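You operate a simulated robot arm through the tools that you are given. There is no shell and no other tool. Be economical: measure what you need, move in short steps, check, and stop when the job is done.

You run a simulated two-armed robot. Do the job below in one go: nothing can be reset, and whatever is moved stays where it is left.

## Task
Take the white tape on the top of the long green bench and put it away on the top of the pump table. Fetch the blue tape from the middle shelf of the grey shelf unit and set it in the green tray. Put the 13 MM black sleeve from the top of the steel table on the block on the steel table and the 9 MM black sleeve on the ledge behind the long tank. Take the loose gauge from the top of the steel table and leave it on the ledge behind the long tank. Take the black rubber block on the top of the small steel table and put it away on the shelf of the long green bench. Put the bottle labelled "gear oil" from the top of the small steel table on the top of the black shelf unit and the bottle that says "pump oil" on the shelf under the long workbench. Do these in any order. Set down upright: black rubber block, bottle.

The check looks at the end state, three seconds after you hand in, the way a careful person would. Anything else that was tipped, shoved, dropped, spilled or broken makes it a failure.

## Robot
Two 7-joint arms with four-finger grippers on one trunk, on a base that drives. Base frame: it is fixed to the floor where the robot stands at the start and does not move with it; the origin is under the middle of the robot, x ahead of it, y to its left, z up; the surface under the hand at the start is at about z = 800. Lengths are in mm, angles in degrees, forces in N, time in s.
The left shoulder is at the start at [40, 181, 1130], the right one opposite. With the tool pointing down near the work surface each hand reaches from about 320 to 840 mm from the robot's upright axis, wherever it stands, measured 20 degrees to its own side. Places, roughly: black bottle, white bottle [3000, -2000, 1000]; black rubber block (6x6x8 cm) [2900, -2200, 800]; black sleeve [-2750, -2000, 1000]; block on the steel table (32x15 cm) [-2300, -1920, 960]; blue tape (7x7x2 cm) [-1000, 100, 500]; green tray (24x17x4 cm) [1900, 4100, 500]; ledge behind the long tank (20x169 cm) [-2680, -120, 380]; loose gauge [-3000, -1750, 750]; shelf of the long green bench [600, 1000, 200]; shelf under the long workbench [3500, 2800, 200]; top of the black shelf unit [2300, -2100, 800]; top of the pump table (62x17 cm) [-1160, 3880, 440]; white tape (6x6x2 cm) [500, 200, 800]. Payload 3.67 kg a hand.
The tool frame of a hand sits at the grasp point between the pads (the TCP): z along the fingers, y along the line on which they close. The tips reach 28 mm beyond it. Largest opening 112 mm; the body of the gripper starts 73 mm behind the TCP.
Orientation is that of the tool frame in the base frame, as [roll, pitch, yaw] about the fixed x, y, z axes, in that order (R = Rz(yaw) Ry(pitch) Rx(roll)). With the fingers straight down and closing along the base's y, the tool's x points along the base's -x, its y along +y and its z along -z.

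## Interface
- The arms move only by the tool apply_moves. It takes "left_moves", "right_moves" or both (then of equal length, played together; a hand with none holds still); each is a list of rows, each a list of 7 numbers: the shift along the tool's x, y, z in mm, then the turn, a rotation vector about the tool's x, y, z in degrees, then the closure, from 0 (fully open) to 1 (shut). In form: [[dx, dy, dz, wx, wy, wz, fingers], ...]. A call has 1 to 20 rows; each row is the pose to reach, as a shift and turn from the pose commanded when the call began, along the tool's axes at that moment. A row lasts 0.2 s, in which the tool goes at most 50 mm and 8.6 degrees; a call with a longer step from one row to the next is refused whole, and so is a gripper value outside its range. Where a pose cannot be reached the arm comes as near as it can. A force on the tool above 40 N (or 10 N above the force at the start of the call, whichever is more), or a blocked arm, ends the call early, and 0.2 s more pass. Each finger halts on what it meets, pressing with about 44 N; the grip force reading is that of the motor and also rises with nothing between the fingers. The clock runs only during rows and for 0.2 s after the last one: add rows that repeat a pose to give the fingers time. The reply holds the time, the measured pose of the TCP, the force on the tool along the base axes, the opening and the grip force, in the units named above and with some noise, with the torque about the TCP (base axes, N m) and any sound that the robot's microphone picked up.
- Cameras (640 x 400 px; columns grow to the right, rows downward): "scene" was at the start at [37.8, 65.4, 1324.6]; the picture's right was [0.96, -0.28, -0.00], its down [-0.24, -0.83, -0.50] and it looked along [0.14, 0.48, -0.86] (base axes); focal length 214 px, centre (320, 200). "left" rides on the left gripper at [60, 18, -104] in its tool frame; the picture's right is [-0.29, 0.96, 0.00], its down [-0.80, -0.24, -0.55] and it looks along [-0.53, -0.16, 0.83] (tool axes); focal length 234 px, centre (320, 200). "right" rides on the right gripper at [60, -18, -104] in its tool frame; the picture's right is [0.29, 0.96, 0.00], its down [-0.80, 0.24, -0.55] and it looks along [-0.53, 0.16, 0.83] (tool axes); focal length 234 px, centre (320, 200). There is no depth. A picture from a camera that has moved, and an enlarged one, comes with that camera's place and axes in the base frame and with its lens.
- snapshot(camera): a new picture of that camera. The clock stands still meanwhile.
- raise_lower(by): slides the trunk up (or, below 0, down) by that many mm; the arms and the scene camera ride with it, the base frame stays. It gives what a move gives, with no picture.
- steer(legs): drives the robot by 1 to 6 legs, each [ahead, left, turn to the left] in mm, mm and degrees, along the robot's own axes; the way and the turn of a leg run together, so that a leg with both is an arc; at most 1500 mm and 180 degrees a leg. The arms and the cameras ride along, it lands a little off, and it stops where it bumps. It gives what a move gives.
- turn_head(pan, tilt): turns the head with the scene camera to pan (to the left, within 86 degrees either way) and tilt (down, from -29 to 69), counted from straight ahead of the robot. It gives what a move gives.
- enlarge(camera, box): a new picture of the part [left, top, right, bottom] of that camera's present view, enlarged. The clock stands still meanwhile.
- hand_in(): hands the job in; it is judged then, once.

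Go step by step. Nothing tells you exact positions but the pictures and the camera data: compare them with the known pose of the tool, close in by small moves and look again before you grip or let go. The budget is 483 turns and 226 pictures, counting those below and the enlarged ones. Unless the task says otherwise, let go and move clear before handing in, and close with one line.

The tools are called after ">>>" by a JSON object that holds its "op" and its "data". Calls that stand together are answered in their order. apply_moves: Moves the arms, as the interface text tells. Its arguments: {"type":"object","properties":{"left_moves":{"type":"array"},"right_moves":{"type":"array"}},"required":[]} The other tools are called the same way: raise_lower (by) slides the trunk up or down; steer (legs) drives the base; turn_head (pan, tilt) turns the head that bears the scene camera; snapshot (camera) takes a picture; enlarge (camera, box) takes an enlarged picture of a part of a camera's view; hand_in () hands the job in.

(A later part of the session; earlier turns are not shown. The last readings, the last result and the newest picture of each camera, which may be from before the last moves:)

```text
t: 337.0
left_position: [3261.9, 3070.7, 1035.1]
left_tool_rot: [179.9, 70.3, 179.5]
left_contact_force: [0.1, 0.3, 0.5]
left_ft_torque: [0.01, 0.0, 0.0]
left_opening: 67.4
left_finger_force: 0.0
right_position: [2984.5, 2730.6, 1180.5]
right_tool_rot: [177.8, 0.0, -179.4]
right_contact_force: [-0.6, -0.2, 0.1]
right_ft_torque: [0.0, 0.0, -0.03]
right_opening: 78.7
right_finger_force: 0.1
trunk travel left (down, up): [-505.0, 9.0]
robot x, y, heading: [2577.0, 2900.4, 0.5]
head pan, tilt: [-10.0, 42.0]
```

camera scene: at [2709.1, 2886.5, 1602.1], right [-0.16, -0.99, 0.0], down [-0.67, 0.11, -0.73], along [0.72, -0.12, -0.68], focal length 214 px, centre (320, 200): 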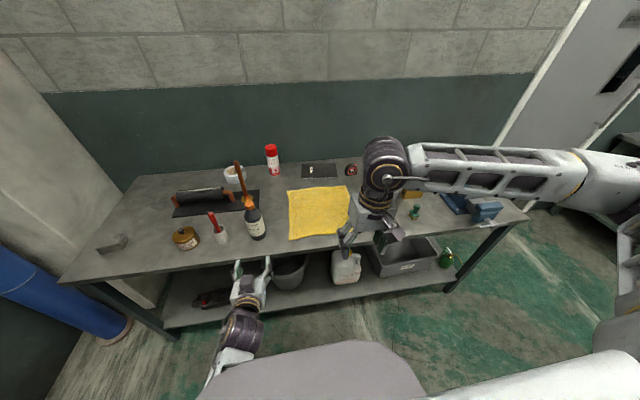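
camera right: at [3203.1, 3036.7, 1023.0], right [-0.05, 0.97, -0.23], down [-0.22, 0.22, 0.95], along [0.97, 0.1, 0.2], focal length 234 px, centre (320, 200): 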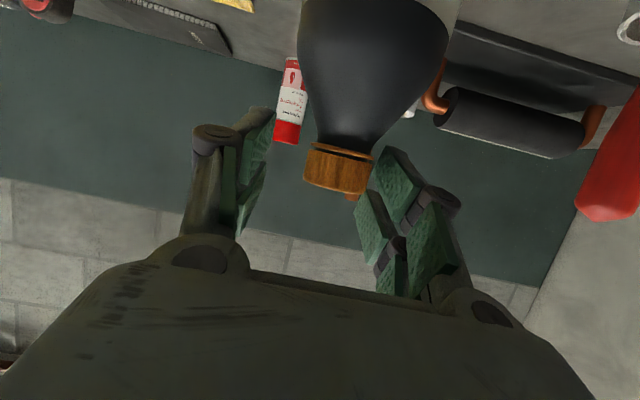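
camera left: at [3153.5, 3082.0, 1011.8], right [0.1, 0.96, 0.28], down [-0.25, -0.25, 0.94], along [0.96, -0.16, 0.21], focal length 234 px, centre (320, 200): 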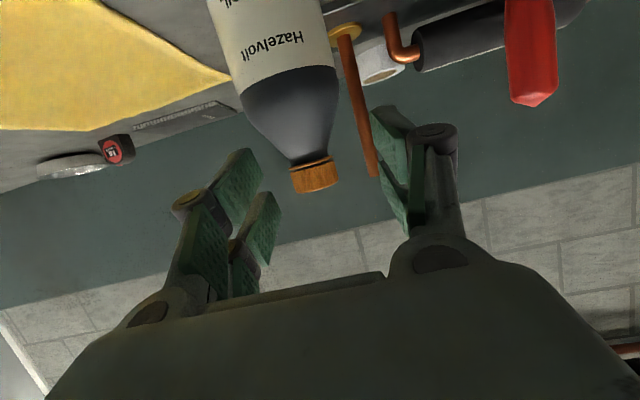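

It settles after a second or so. Now I re-measure from the settled pose.

>>> {"op": "apply_moves", "data": {"left_moves": [[0, -8, 0, 0, 0, 0, 0.4], [0, -15, 0, 0, 0, 0, 0.4], [0, -15, 0, 0, 0, 0, 0.4], [0, -15, 0, 0, 0, 0, 0.4], [0, -15, 0, 0, 0, 0, 0.4], [0, -15, 0, 0, 0, 0, 0.4], [0, -15, 0, 0, 0, 0, 0.4], [0, -15, 0, 0, 0, 0, 0.4]]}}

>>> {"op": "snapshot", "data": {"camera": "left"}}

```text
t: 338.8
left_position: [3261.1, 3056.2, 1035.3]
left_tool_rot: [179.7, 70.4, 179.4]
left_contact_force: [0.1, -0.4, 0.9]
left_ft_torque: [0.01, -0.02, -0.01]
left_opening: 67.0
left_finger_force: 0.0
right_position: [2983.4, 2729.7, 1180.5]
right_tool_rot: [177.8, 0.1, -179.4]
right_contact_force: [-0.1, -0.5, -0.5]
right_ft_torque: [-0.01, -0.03, -0.01]
right_opening: 78.4
right_finger_force: 0.1
trunk travel left (down, up): [-505.0, 9.0]
robot x, y, heading: [2583.8, 2898.0, 0.4]
head pan, tilt: [-10.0, 42.0]
```

```text
96 pictures are left
camera left: at [3143.7, 3074.1, 1014.4], right [0.1, 0.96, 0.27], down [-0.26, -0.24, 0.94], along [0.96, -0.16, 0.22], focal length 234 px, centre (320, 200)
```

left: 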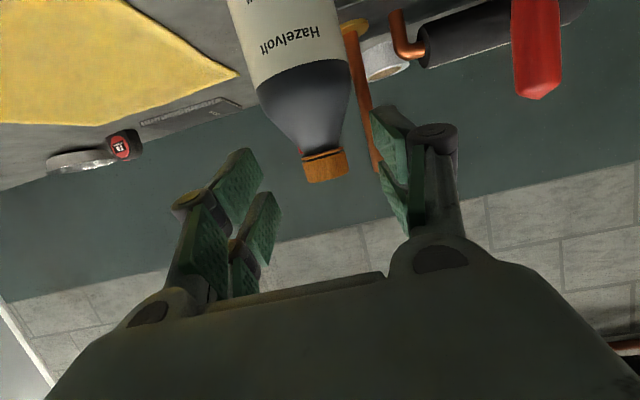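

>>> {"op": "apply_moves", "data": {"left_moves": [[-10, 0, 15, 0, 0, 0, 0.4], [-20, 0, 30, 0, 0, 0, 0.4], [-26, 0, 45, 0, 0, 0, 0.4], [-26, 0, 45, 0, 0, 0, 0.4], [-26, 0, 45, 0, 0, 0, 0.4], [-26, 0, 45, 0, 0, 0, 0.4], [-26, 0, 45, 0, 0, 0, 0.4], [-26, 0, 45, 0, 0, 0, 0.4]]}}

>>> {"op": "snapshot", "data": {"camera": "left"}}

```text
t: 340.6
left_position: [3313.3, 3054.1, 1044.6]
left_tool_rot: [179.9, 70.4, 179.5]
left_contact_force: [-0.6, 0.2, 0.4]
left_ft_torque: [0.0, 0.0, 0.0]
left_opening: 67.4
left_finger_force: 0.2
right_position: [2984.1, 2730.4, 1181.1]
right_tool_rot: [177.7, 0.0, -179.4]
right_contact_force: [0.2, 0.0, -0.2]
right_ft_torque: [-0.01, 0.0, 0.03]
right_opening: 78.6
right_finger_force: 0.0
trunk travel left (down, up): [-505.0, 9.0]
robot x, y, heading: [2582.2, 2898.6, 0.6]
head pan, tilt: [-10.0, 42.0]
```

```text
95 pictures are left
camera left: at [3195.3, 3072.2, 1022.9], right [0.1, 0.96, 0.27], down [-0.26, -0.24, 0.94], along [0.96, -0.16, 0.22], focal length 234 px, centre (320, 200)
```

left: 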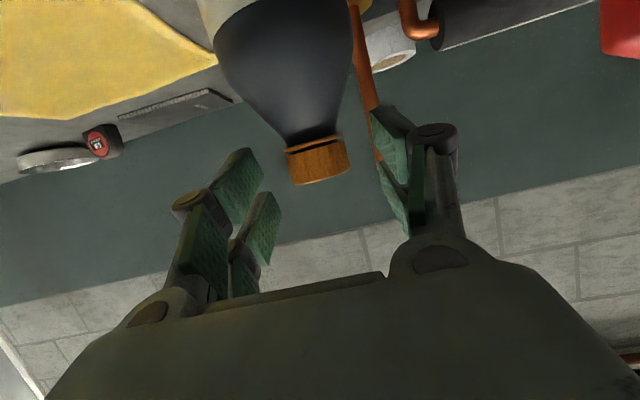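

>>> {"op": "apply_moves", "data": {"left_moves": [[0, 1, 5, 0, 0, 0, 0.4], [0, 1, 5, 0, 0, 0, 0.6], [0, 1, 5, 0, 0, 0, 0.8], [0, 1, 5, 0, 0, 0, 0.95], [0, 1, 5, 0, 0, 0, 0.95], [0, 1, 5, 0, 0, 0, 0.95]]}}

>>> {"op": "snapshot", "data": {"camera": "left"}}

```text
t: 342.0
left_position: [3319.0, 3053.7, 1043.9]
left_tool_rot: [179.8, 70.2, 179.5]
left_contact_force: [1.1, -0.4, 0.7]
left_ft_torque: [0.0, -0.17, -0.01]
left_opening: 32.0
left_finger_force: 43.6
right_position: [2982.6, 2729.6, 1180.3]
right_tool_rot: [177.9, -0.1, -179.4]
right_contact_force: [0.3, 0.0, -0.3]
right_ft_torque: [0.03, 0.02, -0.01]
right_opening: 78.4
right_finger_force: 0.1
trunk travel left (down, up): [-505.0, 9.0]
robot x, y, heading: [2576.8, 2899.6, 0.7]
head pan, tilt: [-10.0, 42.0]
```

```text
94 pictures are left
camera left: at [3200.3, 3073.5, 1021.6], right [0.1, 0.96, 0.27], down [-0.26, -0.24, 0.94], along [0.96, -0.16, 0.22], focal length 234 px, centre (320, 200)
```

left: 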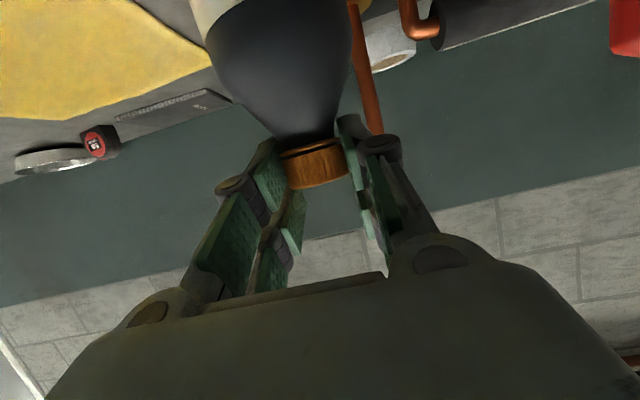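

Clean grip at 32 mm. I lift, back off, and lower the trunk.

>>> {"op": "apply_moves", "data": {"left_moves": [[-10, 0, -4, 0, 0, 0, 0.95], [-24, 0, -9, 0, 0, 0, 0.95], [-38, 0, -14, 0, 0, 0, 0.95], [-38, 0, -14, 0, 0, 0, 0.95], [-38, 0, -14, 0, 0, 0, 0.95]]}}

>>> {"op": "steer", "data": {"legs": [[-260, 0, -0.6]]}}

>>> {"op": "raise_lower", "data": {"by": -400}}

>>> {"op": "snapshot", "data": {"camera": "scene"}}

```text
t: 343.2
left_position: [3319.2, 3055.6, 1083.8]
left_tool_rot: [179.7, 70.2, 179.5]
left_contact_force: [0.8, -0.7, -5.3]
left_ft_torque: [0.01, 0.05, -0.01]
left_opening: 32.1
left_finger_force: 43.8
right_position: [2984.6, 2730.2, 1182.2]
right_tool_rot: [177.8, -0.1, -179.4]
right_contact_force: [0.1, -1.1, 0.6]
right_ft_torque: [0.03, 0.01, 0.01]
right_opening: 78.4
right_finger_force: 0.2
trunk travel left (down, up): [-505.0, 9.0]
robot x, y, heading: [2580.4, 2896.8, 0.6]
head pan, tilt: [-10.0, 42.0]
```

```text
t: 345.1
left_position: [3057.0, 3038.5, 1086.1]
left_tool_rot: [179.3, 70.5, 178.1]
left_contact_force: [0.0, -1.5, -4.5]
left_ft_torque: [0.0, 0.03, 0.05]
left_opening: 32.3
left_finger_force: 43.6
right_position: [2716.9, 2720.1, 1179.5]
right_tool_rot: [177.6, 0.2, 179.7]
right_contact_force: [-0.4, -0.8, 0.9]
right_ft_torque: [0.02, 0.02, 0.0]
right_opening: 78.2
right_finger_force: 0.1
trunk travel left (down, up): [-505.0, 9.0]
robot x, y, heading: [2315.3, 2897.4, -0.2]
head pan, tilt: [-10.0, 42.0]
```

```text
t: 348.9
left_position: [3056.1, 3053.3, 683.0]
left_tool_rot: [-178.3, 70.6, -179.5]
left_contact_force: [-0.6, -0.1, -5.6]
left_ft_torque: [0.0, 0.08, -0.03]
left_opening: 32.2
left_finger_force: 43.8
right_position: [2716.4, 2735.5, 781.2]
right_tool_rot: [178.4, 0.0, 179.7]
right_contact_force: [-0.6, -0.6, -0.6]
right_ft_torque: [0.02, 0.01, 0.01]
right_opening: 78.2
right_finger_force: 0.0
trunk travel left (down, up): [-105.0, 409.0]
robot x, y, heading: [2318.0, 2892.6, -0.6]
head pan, tilt: [-10.0, 42.0]
```

```text
93 pictures are left
camera scene: at [2417.2, 2868.6, 1203.7], right [-0.18, -0.98, -0.01], down [-0.66, 0.13, -0.74], along [0.73, -0.13, -0.67], focal length 214 px, centre (320, 200)
```

scene: 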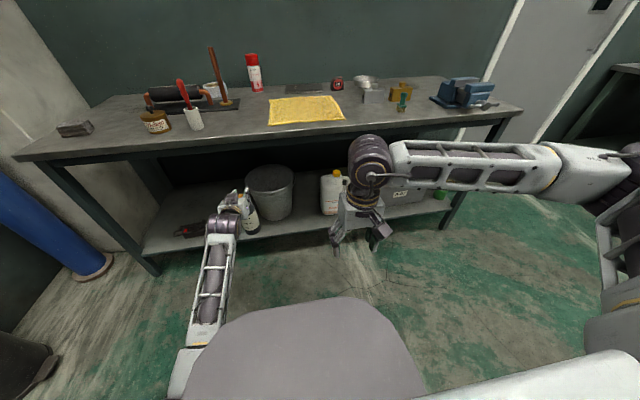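

The gap left of the bucket (y≈3100–3390) is wider and suits the left arm. I shift over, lower the bottle in front of it and check.

>>> {"op": "steer", "data": {"legs": [[0, 190, 0.6]]}}

>>> {"op": "raise_lower", "data": {"by": -95}}

>>> {"op": "apply_moves", "data": {"left_moves": [[35, 0, 12, 0, 0, 0, 0.95], [70, 0, 24, 0, 0, 0, 0.95], [105, 0, 36, 0, 0, 0, 0.95], [105, 0, 36, 0, 0, 0, 0.95], [105, 0, 36, 0, 0, 0, 0.95], [105, 0, 36, 0, 0, 0, 0.95], [105, 0, 36, 0, 0, 0, 0.95]]}}

>>> {"op": "snapshot", "data": {"camera": "scene"}}

>>> {"op": "snapshot", "data": {"camera": "left"}}

```text
t: 350.6
left_position: [3056.0, 3256.7, 681.4]
left_tool_rot: [-178.2, 70.5, -179.1]
left_contact_force: [1.1, 0.3, -4.8]
left_ft_torque: [0.03, 0.04, -0.04]
left_opening: 32.4
left_finger_force: 44.1
right_position: [2718.8, 2934.8, 782.5]
right_tool_rot: [178.5, 0.1, -179.8]
right_contact_force: [-0.3, -0.1, -0.5]
right_ft_torque: [-0.04, -0.01, 0.01]
right_opening: 78.4
right_finger_force: 0.0
trunk travel left (down, up): [-105.0, 409.0]
robot x, y, heading: [2315.6, 3092.1, 0.1]
head pan, tilt: [-10.0, 42.0]
```

```text
t: 351.8
left_position: [3062.5, 3256.2, 578.2]
left_tool_rot: [-178.4, 69.9, -179.1]
left_contact_force: [0.3, -0.1, -5.5]
left_ft_torque: [0.02, 0.09, -0.01]
left_opening: 32.3
left_finger_force: 43.8
right_position: [2727.5, 2932.4, 682.8]
right_tool_rot: [178.5, -0.5, -179.8]
right_contact_force: [-0.2, 0.2, 1.0]
right_ft_torque: [-0.01, -0.01, 0.04]
right_opening: 78.2
right_finger_force: 0.1
trunk travel left (down, up): [-10.0, 504.0]
robot x, y, heading: [2318.4, 3088.3, -0.1]
head pan, tilt: [-10.0, 42.0]
```

```text
t: 353.4
left_position: [3063.7, 3275.0, 471.2]
left_tool_rot: [176.9, 70.1, 177.0]
left_contact_force: [0.0, 0.5, -5.3]
left_ft_torque: [0.04, 0.02, 0.0]
left_opening: 32.0
left_finger_force: 44.5
right_position: [2727.0, 2933.2, 683.1]
right_tool_rot: [178.4, -0.5, -179.8]
right_contact_force: [0.3, -0.2, 0.1]
right_ft_torque: [0.02, -0.04, 0.0]
right_opening: 78.5
right_finger_force: 0.1
trunk travel left (down, up): [-10.0, 504.0]
robot x, y, heading: [2317.7, 3088.2, 0.2]
head pan, tilt: [-10.0, 42.0]
```

```text
92 pictures are left
camera scene: at [2405.2, 3076.8, 1110.9], right [-0.17, -0.99, 0.0], down [-0.65, 0.11, -0.75], along [0.74, -0.13, -0.66], focal length 214 px, centre (320, 200)
```

scene: 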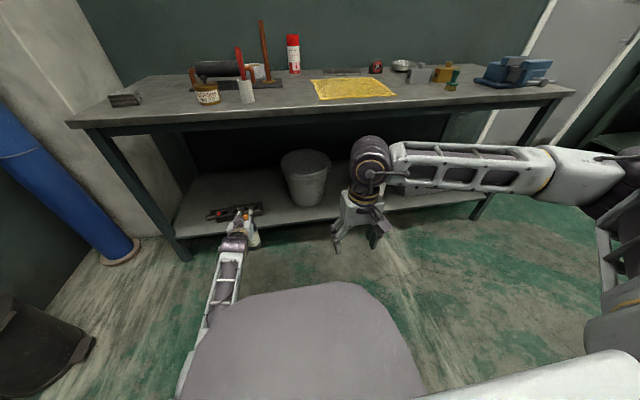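

```text
91 pictures are left
camera left: at [2945.6, 3294.0, 450.4], right [0.1, 0.95, 0.29], down [-0.25, -0.26, 0.93], along [0.96, -0.16, 0.21], focal length 234 px, centre (320, 200)
```

left: 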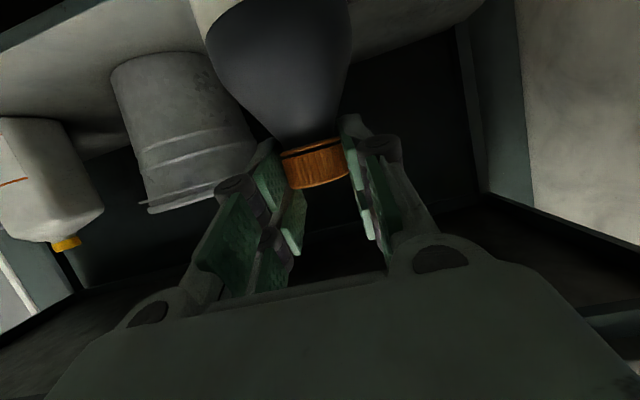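

>>> {"op": "steer", "data": {"legs": [[0, -108, 0], [170, 0, 0]]}}

>>> {"op": "enlarge", "data": {"camera": "scene", "box": [170, 130, 370, 260]}}

>>> {"op": "snapshot", "data": {"camera": "left"}}

```text
t: 355.7
left_position: [3232.4, 3158.7, 468.7]
left_tool_rot: [178.8, 70.1, 178.3]
left_contact_force: [1.2, -0.5, -4.8]
left_ft_torque: [-0.05, 0.03, -0.01]
left_opening: 32.2
left_finger_force: 44.2
right_position: [2896.9, 2825.6, 682.4]
right_tool_rot: [178.4, -0.6, -179.7]
right_contact_force: [0.4, -0.7, 0.1]
right_ft_torque: [0.01, 0.01, -0.01]
right_opening: 78.2
right_finger_force: 0.0
trunk travel left (down, up): [-10.0, 504.0]
robot x, y, heading: [2486.0, 2986.5, 0.5]
head pan, tilt: [-10.0, 42.0]
```

```text
3.08 times, centred on (270, 195) of scene
camera zoom: at [2589.2, 2955.8, 1109.4], right [-0.17, -0.99, -0.01], down [-0.66, 0.12, -0.74], along [0.73, -0.12, -0.67], focal length 660 px, centre (474, 215)
```

zoom: 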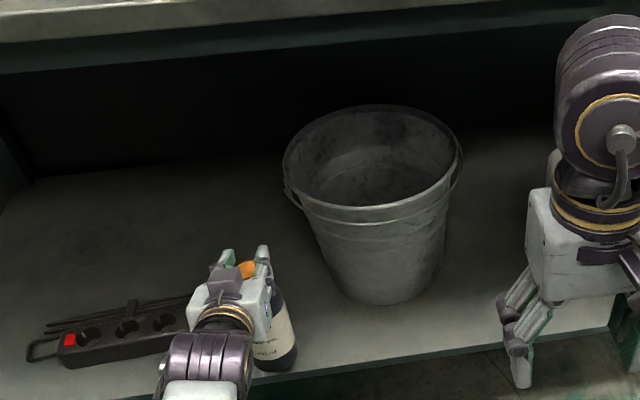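

```text
89 pictures are left
camera left: at [3114.5, 3177.4, 448.6], right [0.1, 0.95, 0.28], down [-0.25, -0.25, 0.94], along [0.96, -0.17, 0.21], focal length 234 px, centre (320, 200)
```

left: 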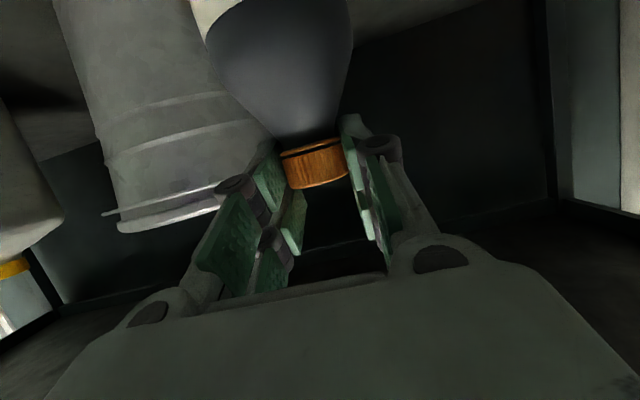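

>>> {"op": "steer", "data": {"legs": [[140, 28, -0.5]]}}

>>> {"op": "enlarge", "data": {"camera": "scene", "box": [170, 130, 370, 260]}}

>>> {"op": "snapshot", "data": {"camera": "left"}}

```text
t: 357.1
left_position: [3373.0, 3187.4, 467.3]
left_tool_rot: [-179.5, 70.0, 179.6]
left_contact_force: [0.6, -0.8, -5.1]
left_ft_torque: [-0.02, 0.03, 0.03]
left_opening: 32.1
left_finger_force: 44.3
right_position: [3034.8, 2859.5, 683.0]
right_tool_rot: [179.1, -0.5, 179.6]
right_contact_force: [0.4, -0.5, -0.1]
right_ft_torque: [-0.01, 0.0, 0.01]
right_opening: 78.5
right_finger_force: 0.0
trunk travel left (down, up): [-10.0, 504.0]
robot x, y, heading: [2625.8, 3011.4, -0.3]
head pan, tilt: [-10.0, 42.0]
```

```text
3.08 times, centred on (270, 195) of scene
camera zoom: at [2741.3, 2997.1, 1108.3], right [-0.18, -0.98, 0.0], down [-0.67, 0.12, -0.73], along [0.72, -0.13, -0.68], focal length 660 px, centre (474, 215)
```

zoom: 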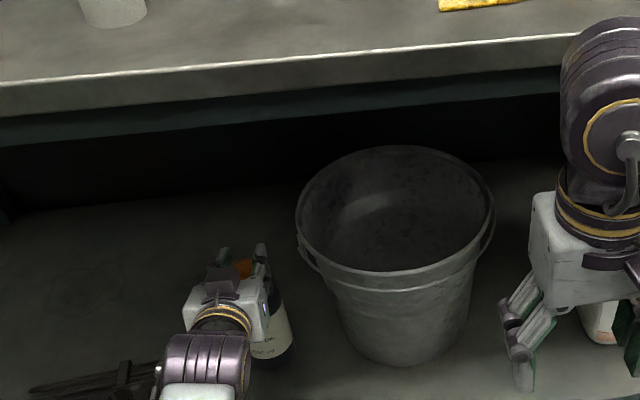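

```text
87 pictures are left
camera left: at [3255.7, 3205.9, 444.9], right [0.11, 0.96, 0.27], down [-0.25, -0.23, 0.94], along [0.96, -0.17, 0.21], focal length 234 px, centre (320, 200)
```

left: 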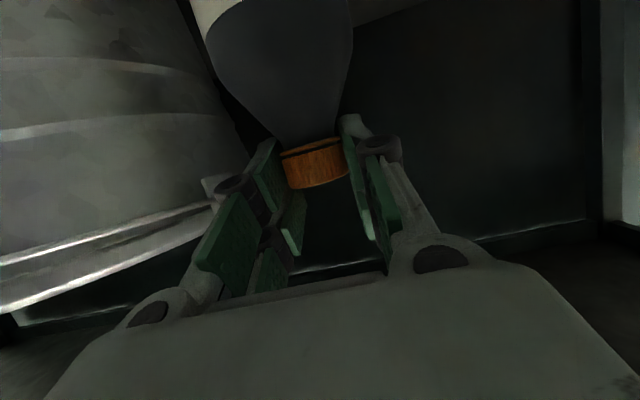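

>>> {"op": "steer", "data": {"legs": [[0, 22, 0]]}}

>>> {"op": "apply_moves", "data": {"left_moves": [[14, 0, 5, 0, 0, 0, 0.95], [28, 0, 10, 0, 0, 0, 0.95], [38, 0, 14, 0, 0, 0, 0.95], [38, 0, 14, 0, 0, 0, 0.95], [38, 0, 14, 0, 0, 0, 0.95], [38, 0, 14, 0, 0, 0, 0.95], [38, 0, 14, 0, 0, 0, 0.95]]}}

>>> {"op": "enlarge", "data": {"camera": "scene", "box": [190, 170, 330, 280]}}

```text
t: 357.9
left_position: [3366.5, 3209.3, 472.9]
left_tool_rot: [-179.5, 70.6, 179.7]
left_contact_force: [-0.7, 0.6, -5.9]
left_ft_torque: [0.0, 0.01, 0.0]
left_opening: 32.4
left_finger_force: 44.3
right_position: [3026.5, 2881.3, 687.6]
right_tool_rot: [179.2, 0.1, 179.7]
right_contact_force: [-0.2, -1.2, -0.1]
right_ft_torque: [-0.04, 0.0, 0.04]
right_opening: 78.5
right_finger_force: 0.0
trunk travel left (down, up): [-10.0, 504.0]
robot x, y, heading: [2623.5, 3031.0, -0.1]
head pan, tilt: [-10.0, 42.0]
```

```text
t: 359.5
left_position: [3363.4, 3220.1, 439.8]
left_tool_rot: [176.8, 71.3, 176.4]
left_contact_force: [0.7, -0.8, -4.8]
left_ft_torque: [-0.05, 0.05, -0.01]
left_opening: 32.2
left_finger_force: 44.0
right_position: [3018.9, 2880.6, 691.0]
right_tool_rot: [179.0, 0.8, 179.8]
right_contact_force: [-0.6, 0.2, -0.6]
right_ft_torque: [0.02, 0.0, 0.02]
right_opening: 78.4
right_finger_force: 0.1
trunk travel left (down, up): [-10.0, 504.0]
robot x, y, heading: [2623.5, 3033.5, -0.5]
head pan, tilt: [-10.0, 42.0]
```

```text
3.64 times, centred on (260, 225) of scene
camera zoom: at [2740.6, 3019.1, 1108.3], right [-0.18, -0.98, 0.0], down [-0.67, 0.12, -0.73], along [0.72, -0.13, -0.68], focal length 780 px, centre (538, 109)
```

zoom: 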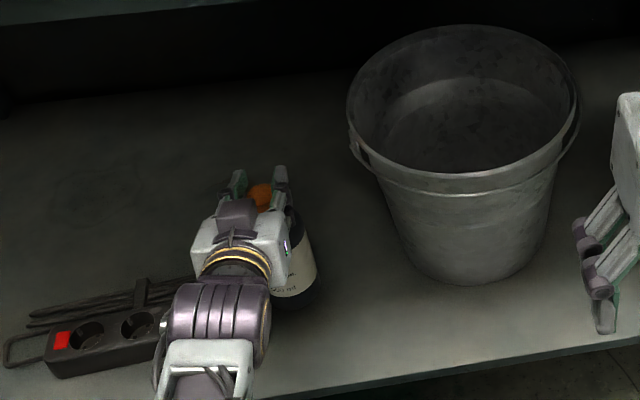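

>>> {"op": "apply_moves", "data": {"left_moves": [[6, 0, 2, 0, 0, 0, 0.95], [12, 0, 4, 0, 0, 0, 0.95], [18, 0, 6, 0, 0, 0, 0.95], [18, 0, 6, 0, 0, 0, 0.95], [18, 0, 6, 0, 0, 0, 0.95]]}}

```text
t: 360.7
left_position: [3363.2, 3226.8, 418.1]
left_tool_rot: [174.9, 71.1, 174.5]
left_contact_force: [0.1, -1.1, -5.5]
left_ft_torque: [-0.36, 0.1, -0.02]
left_opening: 32.4
left_finger_force: 43.8
right_position: [3019.0, 2880.9, 690.3]
right_tool_rot: [179.1, 0.8, 179.7]
right_contact_force: [0.0, 1.0, 0.9]
right_ft_torque: [0.0, 0.01, 0.0]
right_opening: 78.5
right_finger_force: 0.1
trunk travel left (down, up): [-10.0, 504.0]
robot x, y, heading: [2627.7, 3036.2, -0.4]
head pan, tilt: [-10.0, 42.0]
```

>>> {"op": "enlarge", "data": {"camera": "scene", "box": [190, 170, 330, 280]}}

>>> {"op": "snapshot", "data": {"camera": "left"}}

```text
3.64 times, centred on (260, 225) of scene
camera zoom: at [2740.6, 3019.1, 1108.3], right [-0.18, -0.98, 0.0], down [-0.67, 0.12, -0.73], along [0.72, -0.13, -0.68], focal length 780 px, centre (538, 109)
```

zoom: 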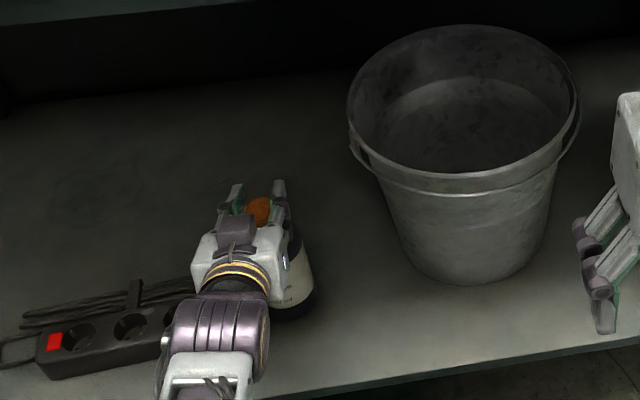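

```text
84 pictures are left
camera left: at [3246.1, 3246.4, 394.6], right [0.1, 0.95, 0.3], down [-0.27, -0.26, 0.93], along [0.96, -0.18, 0.23], focal length 234 px, centre (320, 200)
```

left: 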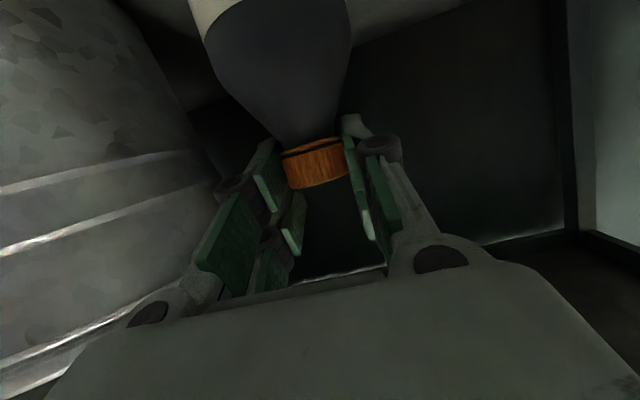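

The power strip got nudged slightly by the bottle; I move away from it by 32 mm toward the bucket side.

>>> {"op": "steer", "data": {"legs": [[0, -34, 0]]}}

>>> {"op": "enlarge", "data": {"camera": "scene", "box": [190, 170, 330, 280]}}

```text
t: 361.5
left_position: [3362.7, 3194.0, 418.2]
left_tool_rot: [174.8, 71.2, 174.5]
left_contact_force: [-0.4, -0.5, -4.5]
left_ft_torque: [-0.01, 0.06, 0.02]
left_opening: 32.1
left_finger_force: 44.5
right_position: [3017.8, 2846.7, 691.7]
right_tool_rot: [179.1, 0.9, 179.6]
right_contact_force: [-0.3, -0.3, 0.2]
right_ft_torque: [0.01, -0.07, 0.02]
right_opening: 78.5
right_finger_force: 0.1
trunk travel left (down, up): [-10.0, 504.0]
robot x, y, heading: [2622.7, 2998.1, -0.4]
head pan, tilt: [-10.0, 42.0]
```

```text
3.64 times, centred on (260, 225) of scene
camera zoom: at [2737.4, 2985.6, 1108.5], right [-0.18, -0.98, 0.0], down [-0.67, 0.12, -0.74], along [0.72, -0.13, -0.68], focal length 780 px, centre (538, 109)
```

zoom: 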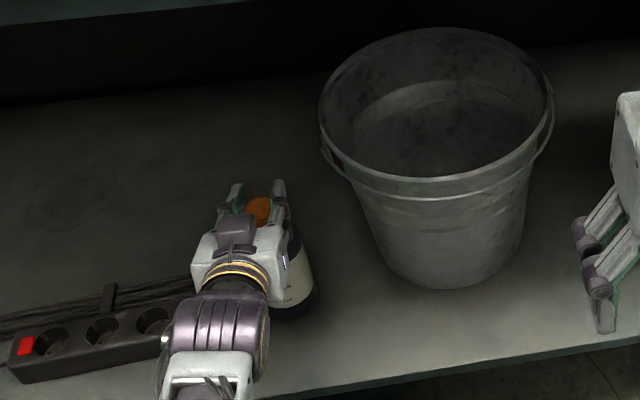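

>>> {"op": "raise_lower", "data": {"by": -7}}

```text
t: 362.1
left_position: [3358.3, 3193.8, 417.9]
left_tool_rot: [174.3, 71.7, 174.0]
left_contact_force: [0.1, 0.2, -4.7]
left_ft_torque: [-0.03, 0.08, 0.02]
left_opening: 32.4
left_finger_force: 44.7
right_position: [3011.1, 2847.6, 686.8]
right_tool_rot: [179.1, 1.4, 179.7]
right_contact_force: [0.3, -0.8, -0.3]
right_ft_torque: [0.0, 0.0, 0.02]
right_opening: 78.4
right_finger_force: 0.0
trunk travel left (down, up): [-3.0, 511.0]
robot x, y, heading: [2626.7, 2999.1, -0.5]
head pan, tilt: [-10.0, 42.0]
```

>>> {"op": "apply_moves", "data": {"left_moves": [[5, 0, 2, 0, 0, 0, 0.95], [9, 0, 3, 0, 0, 0, 0.95], [9, 0, 3, 0, 0, 0, 0.95], [9, 0, 3, 0, 0, 0, 0.95], [9, 0, 3, 0, 0, 0, 0.95]]}}

>>> {"op": "enlarge", "data": {"camera": "scene", "box": [210, 190, 310, 270]}}

```text
t: 363.3
left_position: [3359.9, 3198.7, 413.8]
left_tool_rot: [172.7, 72.2, 172.6]
left_contact_force: [-1.4, -2.1, 28.0]
left_ft_torque: [-0.76, 0.66, 0.0]
left_opening: 32.5
left_finger_force: 44.4
right_position: [3009.2, 2846.4, 688.6]
right_tool_rot: [179.1, 1.5, 179.7]
right_contact_force: [0.0, 0.7, 0.1]
right_ft_torque: [-0.03, -0.03, -0.03]
right_opening: 78.6
right_finger_force: 0.1
trunk travel left (down, up): [-3.0, 511.0]
robot x, y, heading: [2624.1, 2999.5, -0.4]
head pan, tilt: [-10.0, 42.0]
```

```text
5.00 times, centred on (260, 230) of scene
camera zoom: at [2735.7, 2984.6, 1102.2], right [-0.18, -0.98, 0.0], down [-0.67, 0.12, -0.74], along [0.72, -0.13, -0.68], focal length 1072 px, centre (620, 50)
```

zoom: 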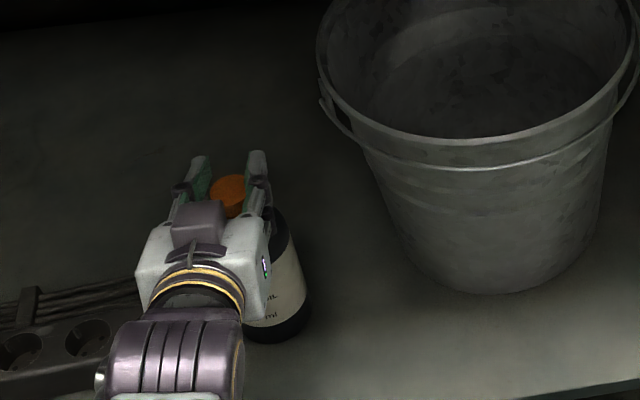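

Contact made. I release gently.

>>> {"op": "apply_moves", "data": {"left_moves": [[-1, 0, 0, 0, 0, 0, 0.85], [-2, 0, -1, 0, 0, 0, 0.72], [-3, 0, -1, 0, 0, 0, 0.6], [-3, 0, -1, 0, 0, 0, 0.5], [-3, 0, -1, 0, 0, 0, 0.5]]}}

>>> {"op": "snapshot", "data": {"camera": "left"}}

```text
t: 364.5
left_position: [3360.0, 3201.4, 413.4]
left_tool_rot: [172.0, 71.8, 172.1]
left_contact_force: [-0.2, 0.0, 0.7]
left_ft_torque: [-0.03, 0.0, 0.0]
left_opening: 56.0
left_finger_force: 0.1
right_position: [3010.8, 2846.9, 687.3]
right_tool_rot: [179.1, 1.3, 179.7]
right_contact_force: [-0.6, 0.3, 0.1]
right_ft_torque: [0.02, -0.03, 0.0]
right_opening: 78.4
right_finger_force: 0.0
trunk travel left (down, up): [-3.0, 511.0]
robot x, y, heading: [2624.5, 2997.9, -0.4]
head pan, tilt: [-10.0, 42.0]
```

```text
81 pictures are left
camera left: at [3241.8, 3221.0, 389.4], right [0.1, 0.94, 0.31], down [-0.28, -0.28, 0.92], along [0.95, -0.18, 0.24], focal length 234 px, centre (320, 200)
```

left: 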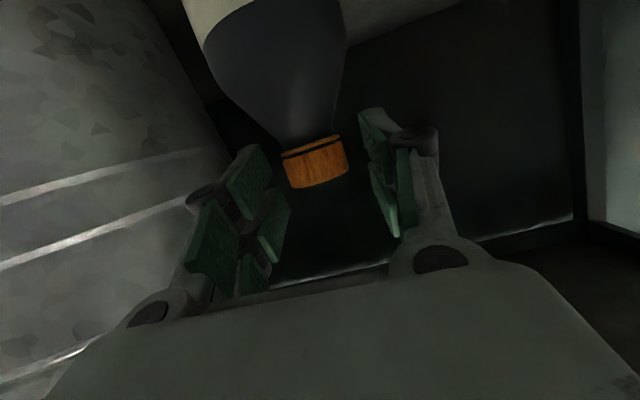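

>>> {"op": "steer", "data": {"legs": [[-160, -3, 0], [-150, 0, 0]]}}

>>> {"op": "enlarge", "data": {"camera": "scene", "box": [170, 130, 370, 260]}}

```text
t: 366.9
left_position: [3044.1, 3202.0, 412.2]
left_tool_rot: [172.1, 71.6, 172.1]
left_contact_force: [-0.6, 0.3, 0.4]
left_ft_torque: [-0.01, 0.0, 0.02]
left_opening: 55.8
left_finger_force: 0.1
right_position: [2697.7, 2845.5, 689.4]
right_tool_rot: [179.1, 1.6, 179.8]
right_contact_force: [0.3, -0.1, -0.3]
right_ft_torque: [-0.01, -0.01, 0.02]
right_opening: 78.5
right_finger_force: 0.1
trunk travel left (down, up): [-3.0, 511.0]
robot x, y, heading: [2315.7, 2998.7, -0.3]
head pan, tilt: [-10.0, 42.0]
```

```text
3.08 times, centred on (270, 195) of scene
camera zoom: at [2402.8, 2983.2, 1104.2], right [-0.18, -0.98, 0.0], down [-0.65, 0.12, -0.75], along [0.74, -0.13, -0.66], focal length 660 px, centre (474, 215)
```

zoom: 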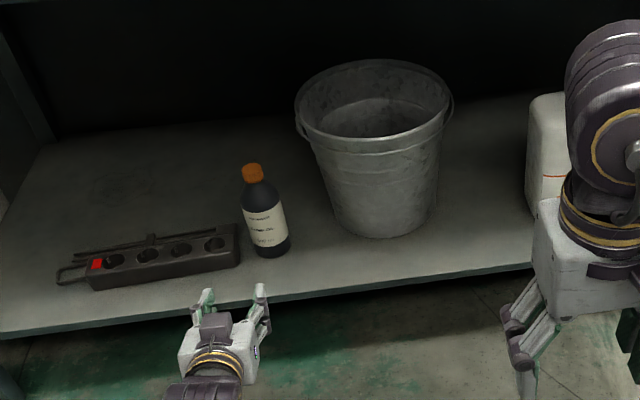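

Pump oil is in place, upright. Now I reset the arms and go back for the rubber block with the right hand.

>>> {"op": "raise_lower", "data": {"by": 350}}

>>> {"op": "apply_moves", "data": {"left_moves": [[-9, 0, -34, 0, 7.2, 0, 0.2], [-18, 0, -68, 0, 14.4, 0, 0.2], [-27, 0, -102, 0, 21.6, -1, 0.2], [-36, 0, -136, 0, 28.8, -1, 0.2], [-45, 0, -170, 0, 36, -2, 0.2], [-54, 0, -204, 0, 43.2, -2, 0.2], [-63, 0, -238, 0, 50.4, -2, 0.2], [-72, 0, -272, 0, 57.6, -2, 0.2], [-80, 0, -308, 0, 64.8, -2.5, 0.2], [-88, 0, -344, 0, 72, -2.5, 0.2], [-88, 0, -344, 0, 72, -2.5, 0.2]]}}

>>> {"op": "steer", "data": {"legs": [[0, 0, -90], [1500, 0, 0], [1500, 0, 0], [800, 0, 0]]}}

```text
t: 370.3
left_position: [3046.5, 3200.6, 752.8]
left_tool_rot: [172.4, 70.9, 172.7]
left_contact_force: [0.2, -0.3, 0.3]
left_ft_torque: [0.01, 0.02, -0.03]
left_opening: 55.9
left_finger_force: 0.0
right_position: [2704.2, 2845.7, 1032.0]
right_tool_rot: [179.0, 0.9, 179.8]
right_contact_force: [-0.4, 0.5, 0.1]
right_ft_torque: [0.03, 0.01, 0.0]
right_opening: 78.1
right_finger_force: 0.1
trunk travel left (down, up): [-353.0, 161.0]
robot x, y, heading: [2312.7, 2999.5, -0.4]
head pan, tilt: [-10.0, 42.0]
```

```text
t: 372.4
left_position: [2795.0, 3292.2, 869.7]
left_tool_rot: [166.3, 5.7, -178.0]
left_contact_force: [-0.6, 0.5, 0.2]
left_ft_torque: [0.0, 0.02, -0.06]
left_opening: 89.6
left_finger_force: 0.0
left hand out of reach, approached as far as the arm can: row 9, 10
right_position: [2714.8, 2848.9, 1029.4]
right_tool_rot: [179.2, 0.4, 180.0]
right_contact_force: [0.1, -0.4, 0.9]
right_ft_torque: [-0.04, 0.03, 0.0]
right_opening: 78.4
right_finger_force: 0.0
trunk travel left (down, up): [-353.0, 161.0]
robot x, y, heading: [2316.4, 2995.1, -0.4]
head pan, tilt: [-10.0, 42.0]
stopped in row 10 (left hand): the arm was blocked; the commanded pose is now the measured one
```

```text
t: 395.5
left_position: [2709.7, -1266.2, 868.3]
left_tool_rot: [166.2, 5.7, 94.0]
left_contact_force: [0.0, 0.0, 0.2]
left_ft_torque: [0.02, -0.02, 0.0]
left_opening: 89.4
left_finger_force: 0.2
right_position: [2262.3, -1202.7, 1026.4]
right_tool_rot: [179.2, 0.4, 91.9]
right_contact_force: [1.0, 0.2, -0.2]
right_ft_torque: [-0.01, -0.01, 0.01]
right_opening: 78.4
right_finger_force: 0.1
trunk travel left (down, up): [-353.0, 161.0]
robot x, y, heading: [2396.2, -793.9, -88.5]
head pan, tilt: [-10.0, 42.0]
```

Before picking the block I test here, in open floor, whether the right arm can reach the low-shelf pose (z≈240, tilted 40°) with the trunk down.

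>>> {"op": "raise_lower", "data": {"by": -345}}

>>> {"op": "apply_moves", "data": {"right_moves": [[-22, 0, 40, 0, -4, 0, 0.2], [-44, 0, 80, 0, -8, 0, 0.2], [-66, 0, 120, 0, -12, 0, 0.2], [-88, 0, 160, 0, -16, 0, 0.2], [-110, 0, 200, 0, -20, 0, 0.2], [-132, 0, 240, 0, -24, 0, 0.2], [-154, 0, 280, 0, -28, 0, 0.2], [-176, 0, 320, 0, -32, 0, 0.2], [-198, 0, 360, 0, -36, 0, 0.2], [-220, 0, 400, 0, -40, 0, 0.2], [-230, 0, 440, 0, -40, 0, 0.2], [-230, 0, 440, 0, -40, 0, 0.2]]}}

>>> {"op": "snapshot", "data": {"camera": "scene"}}

```text
t: 398.5
left_position: [2745.2, -1278.5, 760.0]
left_tool_rot: [160.9, 8.6, 93.8]
left_contact_force: [0.5, 0.2, 0.3]
left_ft_torque: [0.04, 0.06, 0.01]
left_opening: 89.6
left_finger_force: 0.0
right_position: [2265.2, -1206.4, 902.8]
right_tool_rot: [178.9, 1.4, 91.9]
right_contact_force: [0.2, -0.9, -0.4]
right_ft_torque: [0.07, 0.03, 0.04]
right_opening: 78.5
right_finger_force: 0.3
trunk travel left (down, up): [-222.0, 292.0]
robot x, y, heading: [2396.2, -793.7, -88.4]
head pan, tilt: [-10.0, 42.0]
stopped: the force on the tool passed its limit at 73 N (the readings are from after the stop); the commanded pose is now the measured one
```

```text
t: 401.1
left_position: [2742.5, -1276.1, 763.4]
left_tool_rot: [160.7, 8.6, 93.8]
left_contact_force: [-0.8, 0.6, 0.4]
left_ft_torque: [0.0, -0.06, 0.05]
left_opening: 89.8
left_finger_force: 0.0
right_position: [2275.7, -1444.8, 470.9]
right_tool_rot: [178.2, 41.3, 90.8]
right_contact_force: [1.2, -0.9, 0.3]
right_ft_torque: [0.03, 0.0, 0.0]
right_opening: 89.2
right_finger_force: 0.1
trunk travel left (down, up): [-222.0, 292.0]
robot x, y, heading: [2395.3, -793.5, -88.4]
head pan, tilt: [-10.0, 42.0]
```

```text
79 pictures are left
camera scene: at [2381.1, -897.7, 1320.0], right [-0.99, 0.14, 0.0], down [0.1, 0.66, -0.74], along [-0.11, -0.73, -0.67], focal length 214 px, centre (320, 200)
```

scene: 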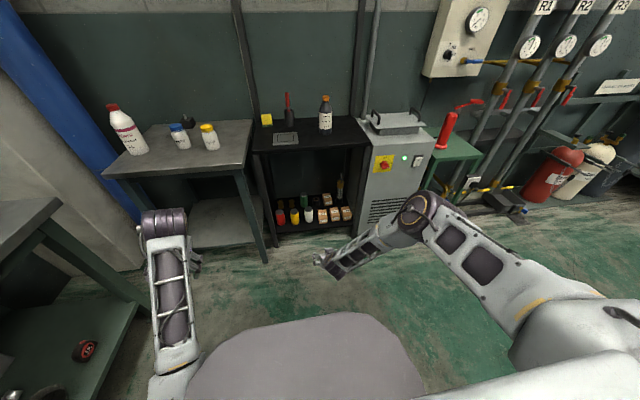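

The left elbow is low and presses on the robot's own base (that explains the leaning). I raise the trunk and lift the left arm out of that posture.

>>> {"op": "raise_lower", "data": {"by": 150}}

>>> {"op": "apply_moves", "data": {"left_moves": [[0, 10, -40, 3, 0, 0, 0.2], [0, 20, -80, 6, 0, 0, 0.2], [0, 30, -120, 9, 0, 0, 0.2], [0, 40, -160, 12, 0, 0, 0.2], [0, 55, -200, 15, 0, 0, 0.2], [0, 70, -240, 17, 0, 0, 0.2], [0, 85, -280, 19, 0, 0, 0.2], [0, 100, -320, 19, 0, 0, 0.2], [0, 120, -340, 19, 0, 0, 0.2], [0, 120, -340, 19, 0, 0, 0.2]]}}

>>> {"op": "snapshot", "data": {"camera": "scene"}}

```text
t: 402.9
left_position: [2745.9, -1276.0, 910.5]
left_tool_rot: [161.0, 8.5, 93.9]
left_contact_force: [0.6, 0.6, 0.5]
left_ft_torque: [0.01, 0.03, -0.01]
left_opening: 89.8
left_finger_force: 0.1
right_position: [2276.0, -1443.0, 617.4]
right_tool_rot: [178.6, 41.4, 91.0]
right_contact_force: [-0.2, -0.2, -0.3]
right_ft_torque: [0.03, 0.0, -0.02]
right_opening: 89.6
right_finger_force: 0.1
trunk travel left (down, up): [-372.0, 142.0]
robot x, y, heading: [2396.7, -794.4, -88.5]
head pan, tilt: [-10.0, 42.0]
```

```text
t: 403.5
left_position: [2824.5, -1255.5, 988.3]
left_tool_rot: [153.6, 8.2, 95.5]
left_contact_force: [0.2, 0.3, 0.6]
left_ft_torque: [0.0, -0.01, 0.0]
left_opening: 89.8
left_finger_force: 0.0
left hand out of reach, approached as far as the arm can: row 2
right_position: [2276.6, -1443.4, 618.7]
right_tool_rot: [178.8, 41.3, 91.1]
right_contact_force: [0.4, 1.3, 0.6]
right_ft_torque: [-0.04, 0.0, -0.01]
right_opening: 89.5
right_finger_force: 0.0
trunk travel left (down, up): [-372.0, 142.0]
robot x, y, heading: [2397.0, -796.8, -88.3]
head pan, tilt: [-10.0, 42.0]
stopped in row 2 (left hand): the arm was blocked; the commanded pose is now the measured one
```

```text
78 pictures are left
camera scene: at [2386.2, -897.8, 1468.9], right [-0.99, 0.14, 0.0], down [0.1, 0.66, -0.74], along [-0.11, -0.73, -0.67], focal length 214 px, centre (320, 200)
```

scene: 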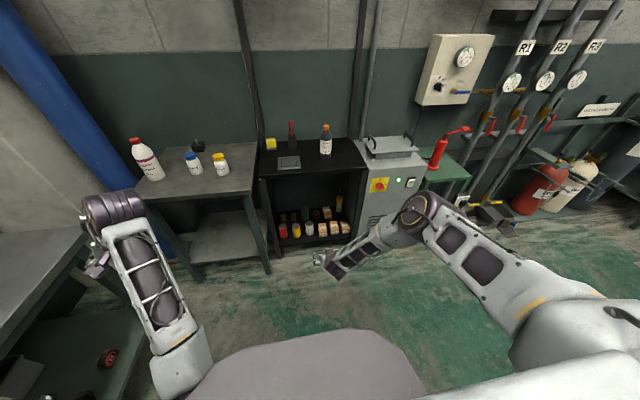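

>>> {"op": "apply_moves", "data": {"left_moves": [[-30, -15, 0, 0, -5, 0, 0.2], [-60, -30, 0, 0, -10, 0, 0.2], [-90, -45, 0, 0, -15, 0, 0.2], [-120, -60, 0, 0, -20, 0, 0.2], [-150, -75, 0, 2, -25, 0, 0.2], [-180, -90, 0, 4, -30, 0, 0.2], [-210, -105, 0, 6, -35, 0, 0.2], [-240, -120, 0, 8, -40, 0, 0.2], [-260, -130, 0, 10, -45, 0, 0.2], [-260, -130, 0, 10, -45, 0, 0.2]]}}

```text
t: 405.7
left_position: [2732.4, -1529.6, 971.0]
left_tool_rot: [152.6, 49.1, 72.8]
left_contact_force: [-0.2, -0.1, 0.0]
left_ft_torque: [0.01, -0.01, 0.01]
left_opening: 89.3
left_finger_force: 0.0
right_position: [2276.3, -1442.0, 618.6]
right_tool_rot: [178.5, 41.3, 90.9]
right_contact_force: [-0.3, 0.5, -0.2]
right_ft_torque: [-0.06, 0.01, -0.02]
right_opening: 89.6
right_finger_force: 0.2
trunk travel left (down, up): [-372.0, 142.0]
robot x, y, heading: [2398.8, -797.3, -88.2]
head pan, tilt: [-10.0, 42.0]
```

>>> {"op": "apply_moves", "data": {"left_moves": [[0, 0, -15, 3.5, 1.7, -2.8, 0.2], [0, 0, -30, 7, 3.5, -5.6, 0.2], [0, 0, -45, 10.5, 5.2, -8.5, 0.2], [0, 0, -60, 13.2, 6.9, -11.3, 0.2], [0, 0, -60, 13.2, 6.9, -11.3, 0.2]]}}

>>> {"op": "raise_lower", "data": {"by": 100}}

```text
t: 406.9
left_position: [2718.0, -1483.2, 1004.5]
left_tool_rot: [179.3, 45.0, 91.3]
left_contact_force: [-0.3, 0.2, 0.0]
left_ft_torque: [0.02, 0.0, -0.04]
left_opening: 89.5
left_finger_force: 0.0
right_position: [2276.8, -1443.8, 617.9]
right_tool_rot: [178.7, 41.3, 91.0]
right_contact_force: [0.2, 0.9, 0.1]
right_ft_torque: [-0.03, 0.0, -0.02]
right_opening: 89.5
right_finger_force: 0.1
trunk travel left (down, up): [-372.0, 142.0]
robot x, y, heading: [2398.6, -792.5, -88.3]
head pan, tilt: [-10.0, 42.0]
```

```text
t: 408.2
left_position: [2717.9, -1483.1, 1106.1]
left_tool_rot: [179.4, 44.9, 91.4]
left_contact_force: [0.5, 0.3, -0.6]
left_ft_torque: [0.0, -0.01, -0.04]
left_opening: 89.6
left_finger_force: 0.1
right_position: [2277.2, -1442.7, 720.1]
right_tool_rot: [178.6, 41.2, 91.0]
right_contact_force: [0.1, -0.2, -0.7]
right_ft_torque: [-0.04, -0.01, 0.01]
right_opening: 89.6
right_finger_force: 0.1
trunk travel left (down, up): [-472.0, 42.0]
robot x, y, heading: [2395.4, -797.0, -88.4]
head pan, tilt: [-10.0, 42.0]
```

>>> {"op": "apply_moves", "data": {"left_moves": [[5, 30, -30, 0, 4.5, 0, 0.2], [12, 60, -58, 0, 9, 0, 0.2], [20, 88, -86, 0, 13.5, 0, 0.2], [29, 116, -113, 0, 18, 0, 0.2], [38, 143, -140, 0, 22.5, 0, 0.2], [48, 169, -166, 0, 27, 0, 0.2], [58, 194, -192, 0, 31.5, 0, 0.2], [68, 219, -217, 0, 36, 0, 0.2], [79, 244, -242, 0, 40.5, 0, 0.2], [90, 268, -266, 0, 45, 0, 0.2], [90, 268, -266, 0, 45, 0, 0.2]]}}

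>>> {"op": "snapshot", "data": {"camera": "scene"}}

```text
t: 410.6
left_position: [2976.3, -1226.7, 1234.6]
left_tool_rot: [179.5, -0.1, 91.7]
left_contact_force: [0.2, -0.4, -1.4]
left_ft_torque: [-0.03, -0.04, 0.01]
left_opening: 89.8
left_finger_force: 0.0
right_position: [2275.7, -1444.0, 720.5]
right_tool_rot: [178.6, 41.2, 91.0]
right_contact_force: [-0.4, -0.4, 0.0]
right_ft_torque: [0.0, 0.01, 0.01]
right_opening: 89.6
right_finger_force: 0.1
trunk travel left (down, up): [-472.0, 42.0]
robot x, y, heading: [2394.6, -794.3, -88.7]
head pan, tilt: [-10.0, 42.0]
```

```text
77 pictures are left
camera scene: at [2384.4, -898.5, 1570.0], right [-0.99, 0.14, 0.0], down [0.1, 0.66, -0.74], along [-0.11, -0.73, -0.67], focal length 214 px, centre (320, 200)
```

scene: 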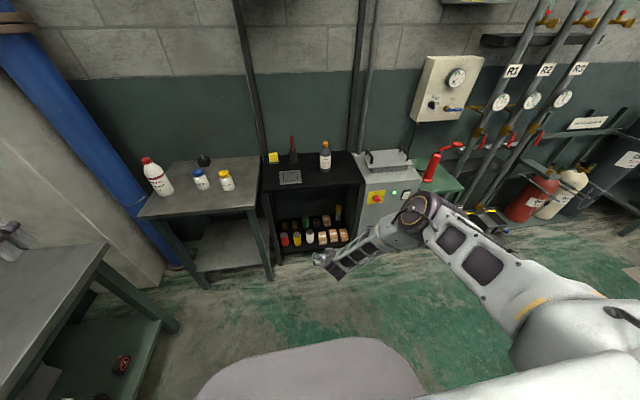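

The right arm can already hold that low relative pose, so the block is feasible. I bring the left hand to the front tuck and drive up to the small table, centred so the right hand can reach the block.

>>> {"op": "apply_moves", "data": {"left_moves": [[0, -43, 0, 0, 0, 0, 0.2], [0, -86, 0, 0, 0, 0, 0.2], [0, -129, 0, 0, 0, 0, 0.2], [0, -172, 0, 0, 0, 0, 0.2], [10, -215, 0, 0, 0, 0, 0.2], [20, -258, 0, 0, 0, 0, 0.2], [30, -300, 0, 0, 0, 0, 0.2], [40, -340, 0, 0, 0, 0, 0.2], [40, -340, 0, 0, 0, 0, 0.2]], "right_moves": [[-20, 0, -30, 0, 0, 0, 0.2], [-40, 0, -60, 0, 0, 0, 0.2], [-60, 0, -90, 0, 0, 0, 0.2], [-80, 0, -120, 0, 0, 0, 0.2], [-100, 0, -150, 0, 0, 0, 0.2], [-130, 0, -180, 0, 0, 0, 0.2], [-160, 0, -210, 0, 0, 0, 0.2], [-190, 0, -235, 0, 0, 0, 0.2], [-190, 0, -235, 0, 0, 0, 0.2]]}}

>>> {"op": "steer", "data": {"legs": [[0, 0, -1.5], [570, 440, 0]]}}

>>> {"op": "turn_head", "data": {"pan": 5, "tilt": 42}}

>>> {"op": "snapshot", "data": {"camera": "scene"}}

```text
t: 412.6
left_position: [2636.9, -1195.2, 1229.5]
left_tool_rot: [179.6, 0.0, 91.7]
left_contact_force: [-0.5, 0.2, 0.3]
left_ft_torque: [-0.02, 0.03, 0.01]
left_opening: 89.4
left_finger_force: 0.1
right_position: [2270.9, -1429.4, 1021.6]
right_tool_rot: [178.7, 41.4, 91.1]
right_contact_force: [0.4, -0.2, 0.5]
right_ft_torque: [0.02, 0.01, 0.0]
right_opening: 90.0
right_finger_force: 0.0
trunk travel left (down, up): [-472.0, 42.0]
robot x, y, heading: [2395.8, -795.1, -88.3]
head pan, tilt: [-10.0, 42.0]
```

```text
t: 416.9
left_position: [3069.2, -1770.1, 1228.3]
left_tool_rot: [179.6, 0.1, 90.5]
left_contact_force: [-0.8, -0.5, -0.1]
left_ft_torque: [-0.01, 0.01, 0.01]
left_opening: 89.5
left_finger_force: 0.1
right_position: [2699.0, -1998.8, 1021.2]
right_tool_rot: [178.6, 41.3, 89.8]
right_contact_force: [-0.3, 1.4, 0.0]
right_ft_torque: [-0.01, -0.01, -0.04]
right_opening: 89.5
right_finger_force: 0.1
trunk travel left (down, up): [-472.0, 42.0]
robot x, y, heading: [2838.2, -1366.9, -89.3]
head pan, tilt: [-10.0, 42.0]
```

```text
t: 417.7
left_position: [3069.6, -1770.6, 1229.1]
left_tool_rot: [179.4, 0.0, 90.5]
left_contact_force: [-0.3, 0.1, 0.2]
left_ft_torque: [0.01, -0.01, 0.03]
left_opening: 89.8
left_finger_force: 0.1
right_position: [2699.3, -2000.2, 1021.4]
right_tool_rot: [178.5, 41.4, 89.9]
right_contact_force: [-0.6, 0.0, 0.2]
right_ft_torque: [0.01, 0.0, 0.01]
right_opening: 89.7
right_finger_force: 0.1
trunk travel left (down, up): [-472.0, 42.0]
robot x, y, heading: [2839.5, -1366.8, -89.5]
head pan, tilt: [5.0, 42.0]
```

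```text
76 pictures are left
camera scene: at [2846.2, -1469.9, 1570.1], right [-1.0, -0.1, 0.0], down [-0.06, 0.67, -0.74], along [0.07, -0.74, -0.67], focal length 214 px, centre (320, 200)
```

scene: 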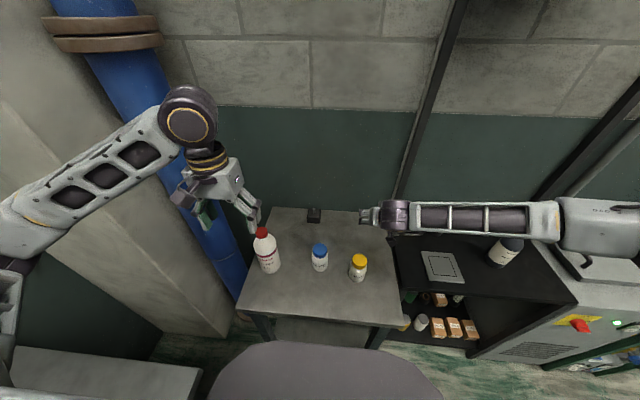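

>>> {"op": "apply_moves", "data": {"right_moves": [[0, 42, 0, 0, 0, 0, 0.2], [0, 84, 0, 0, 0, 0, 0.2], [0, 126, 0, 0, 0, 0, 0.2], [-2, 168, 20, 0, 0, 0, 0.2], [-4, 208, 45, 0, 0, 0, 0.2], [-6, 245, 75, 0, 0, 0, 0.2], [-8, 245, 120, 0, 0, 0, 0.2], [-11, 245, 160, 0, 0, 0, 0.2], [-11, 245, 160, 0, 0, 0, 0.2]]}}

>>> {"op": "snapshot", "data": {"camera": "right"}}

```text
t: 419.7
left_position: [3070.8, -1770.0, 1228.0]
left_tool_rot: [179.5, 0.2, 90.5]
left_contact_force: [0.5, -0.3, -0.4]
left_ft_torque: [0.0, -0.06, 0.04]
left_opening: 89.4
left_finger_force: 0.0
right_position: [2948.6, -2109.4, 914.0]
right_tool_rot: [178.5, 41.5, 89.7]
right_contact_force: [-0.2, 0.4, 0.6]
right_ft_torque: [0.0, -0.02, -0.04]
right_opening: 89.7
right_finger_force: 0.0
trunk travel left (down, up): [-472.0, 42.0]
robot x, y, heading: [2843.3, -1362.0, -89.6]
head pan, tilt: [5.0, 42.0]
```

```text
75 pictures are left
camera right: at [2927.2, -1996.6, 951.5], right [0.96, 0.23, -0.17], down [0.23, -0.23, 0.95], along [0.18, -0.95, -0.27], focal length 234 px, centre (320, 200)
```

right: 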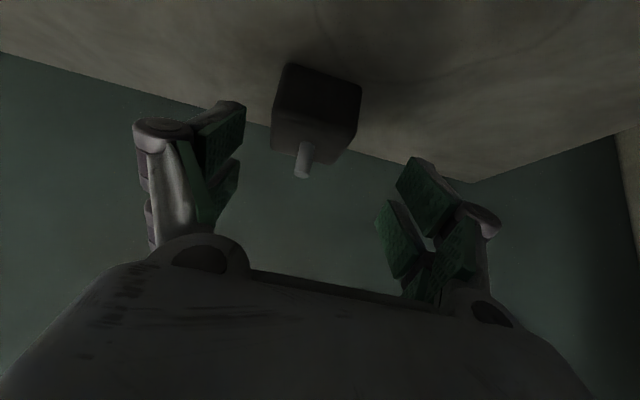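

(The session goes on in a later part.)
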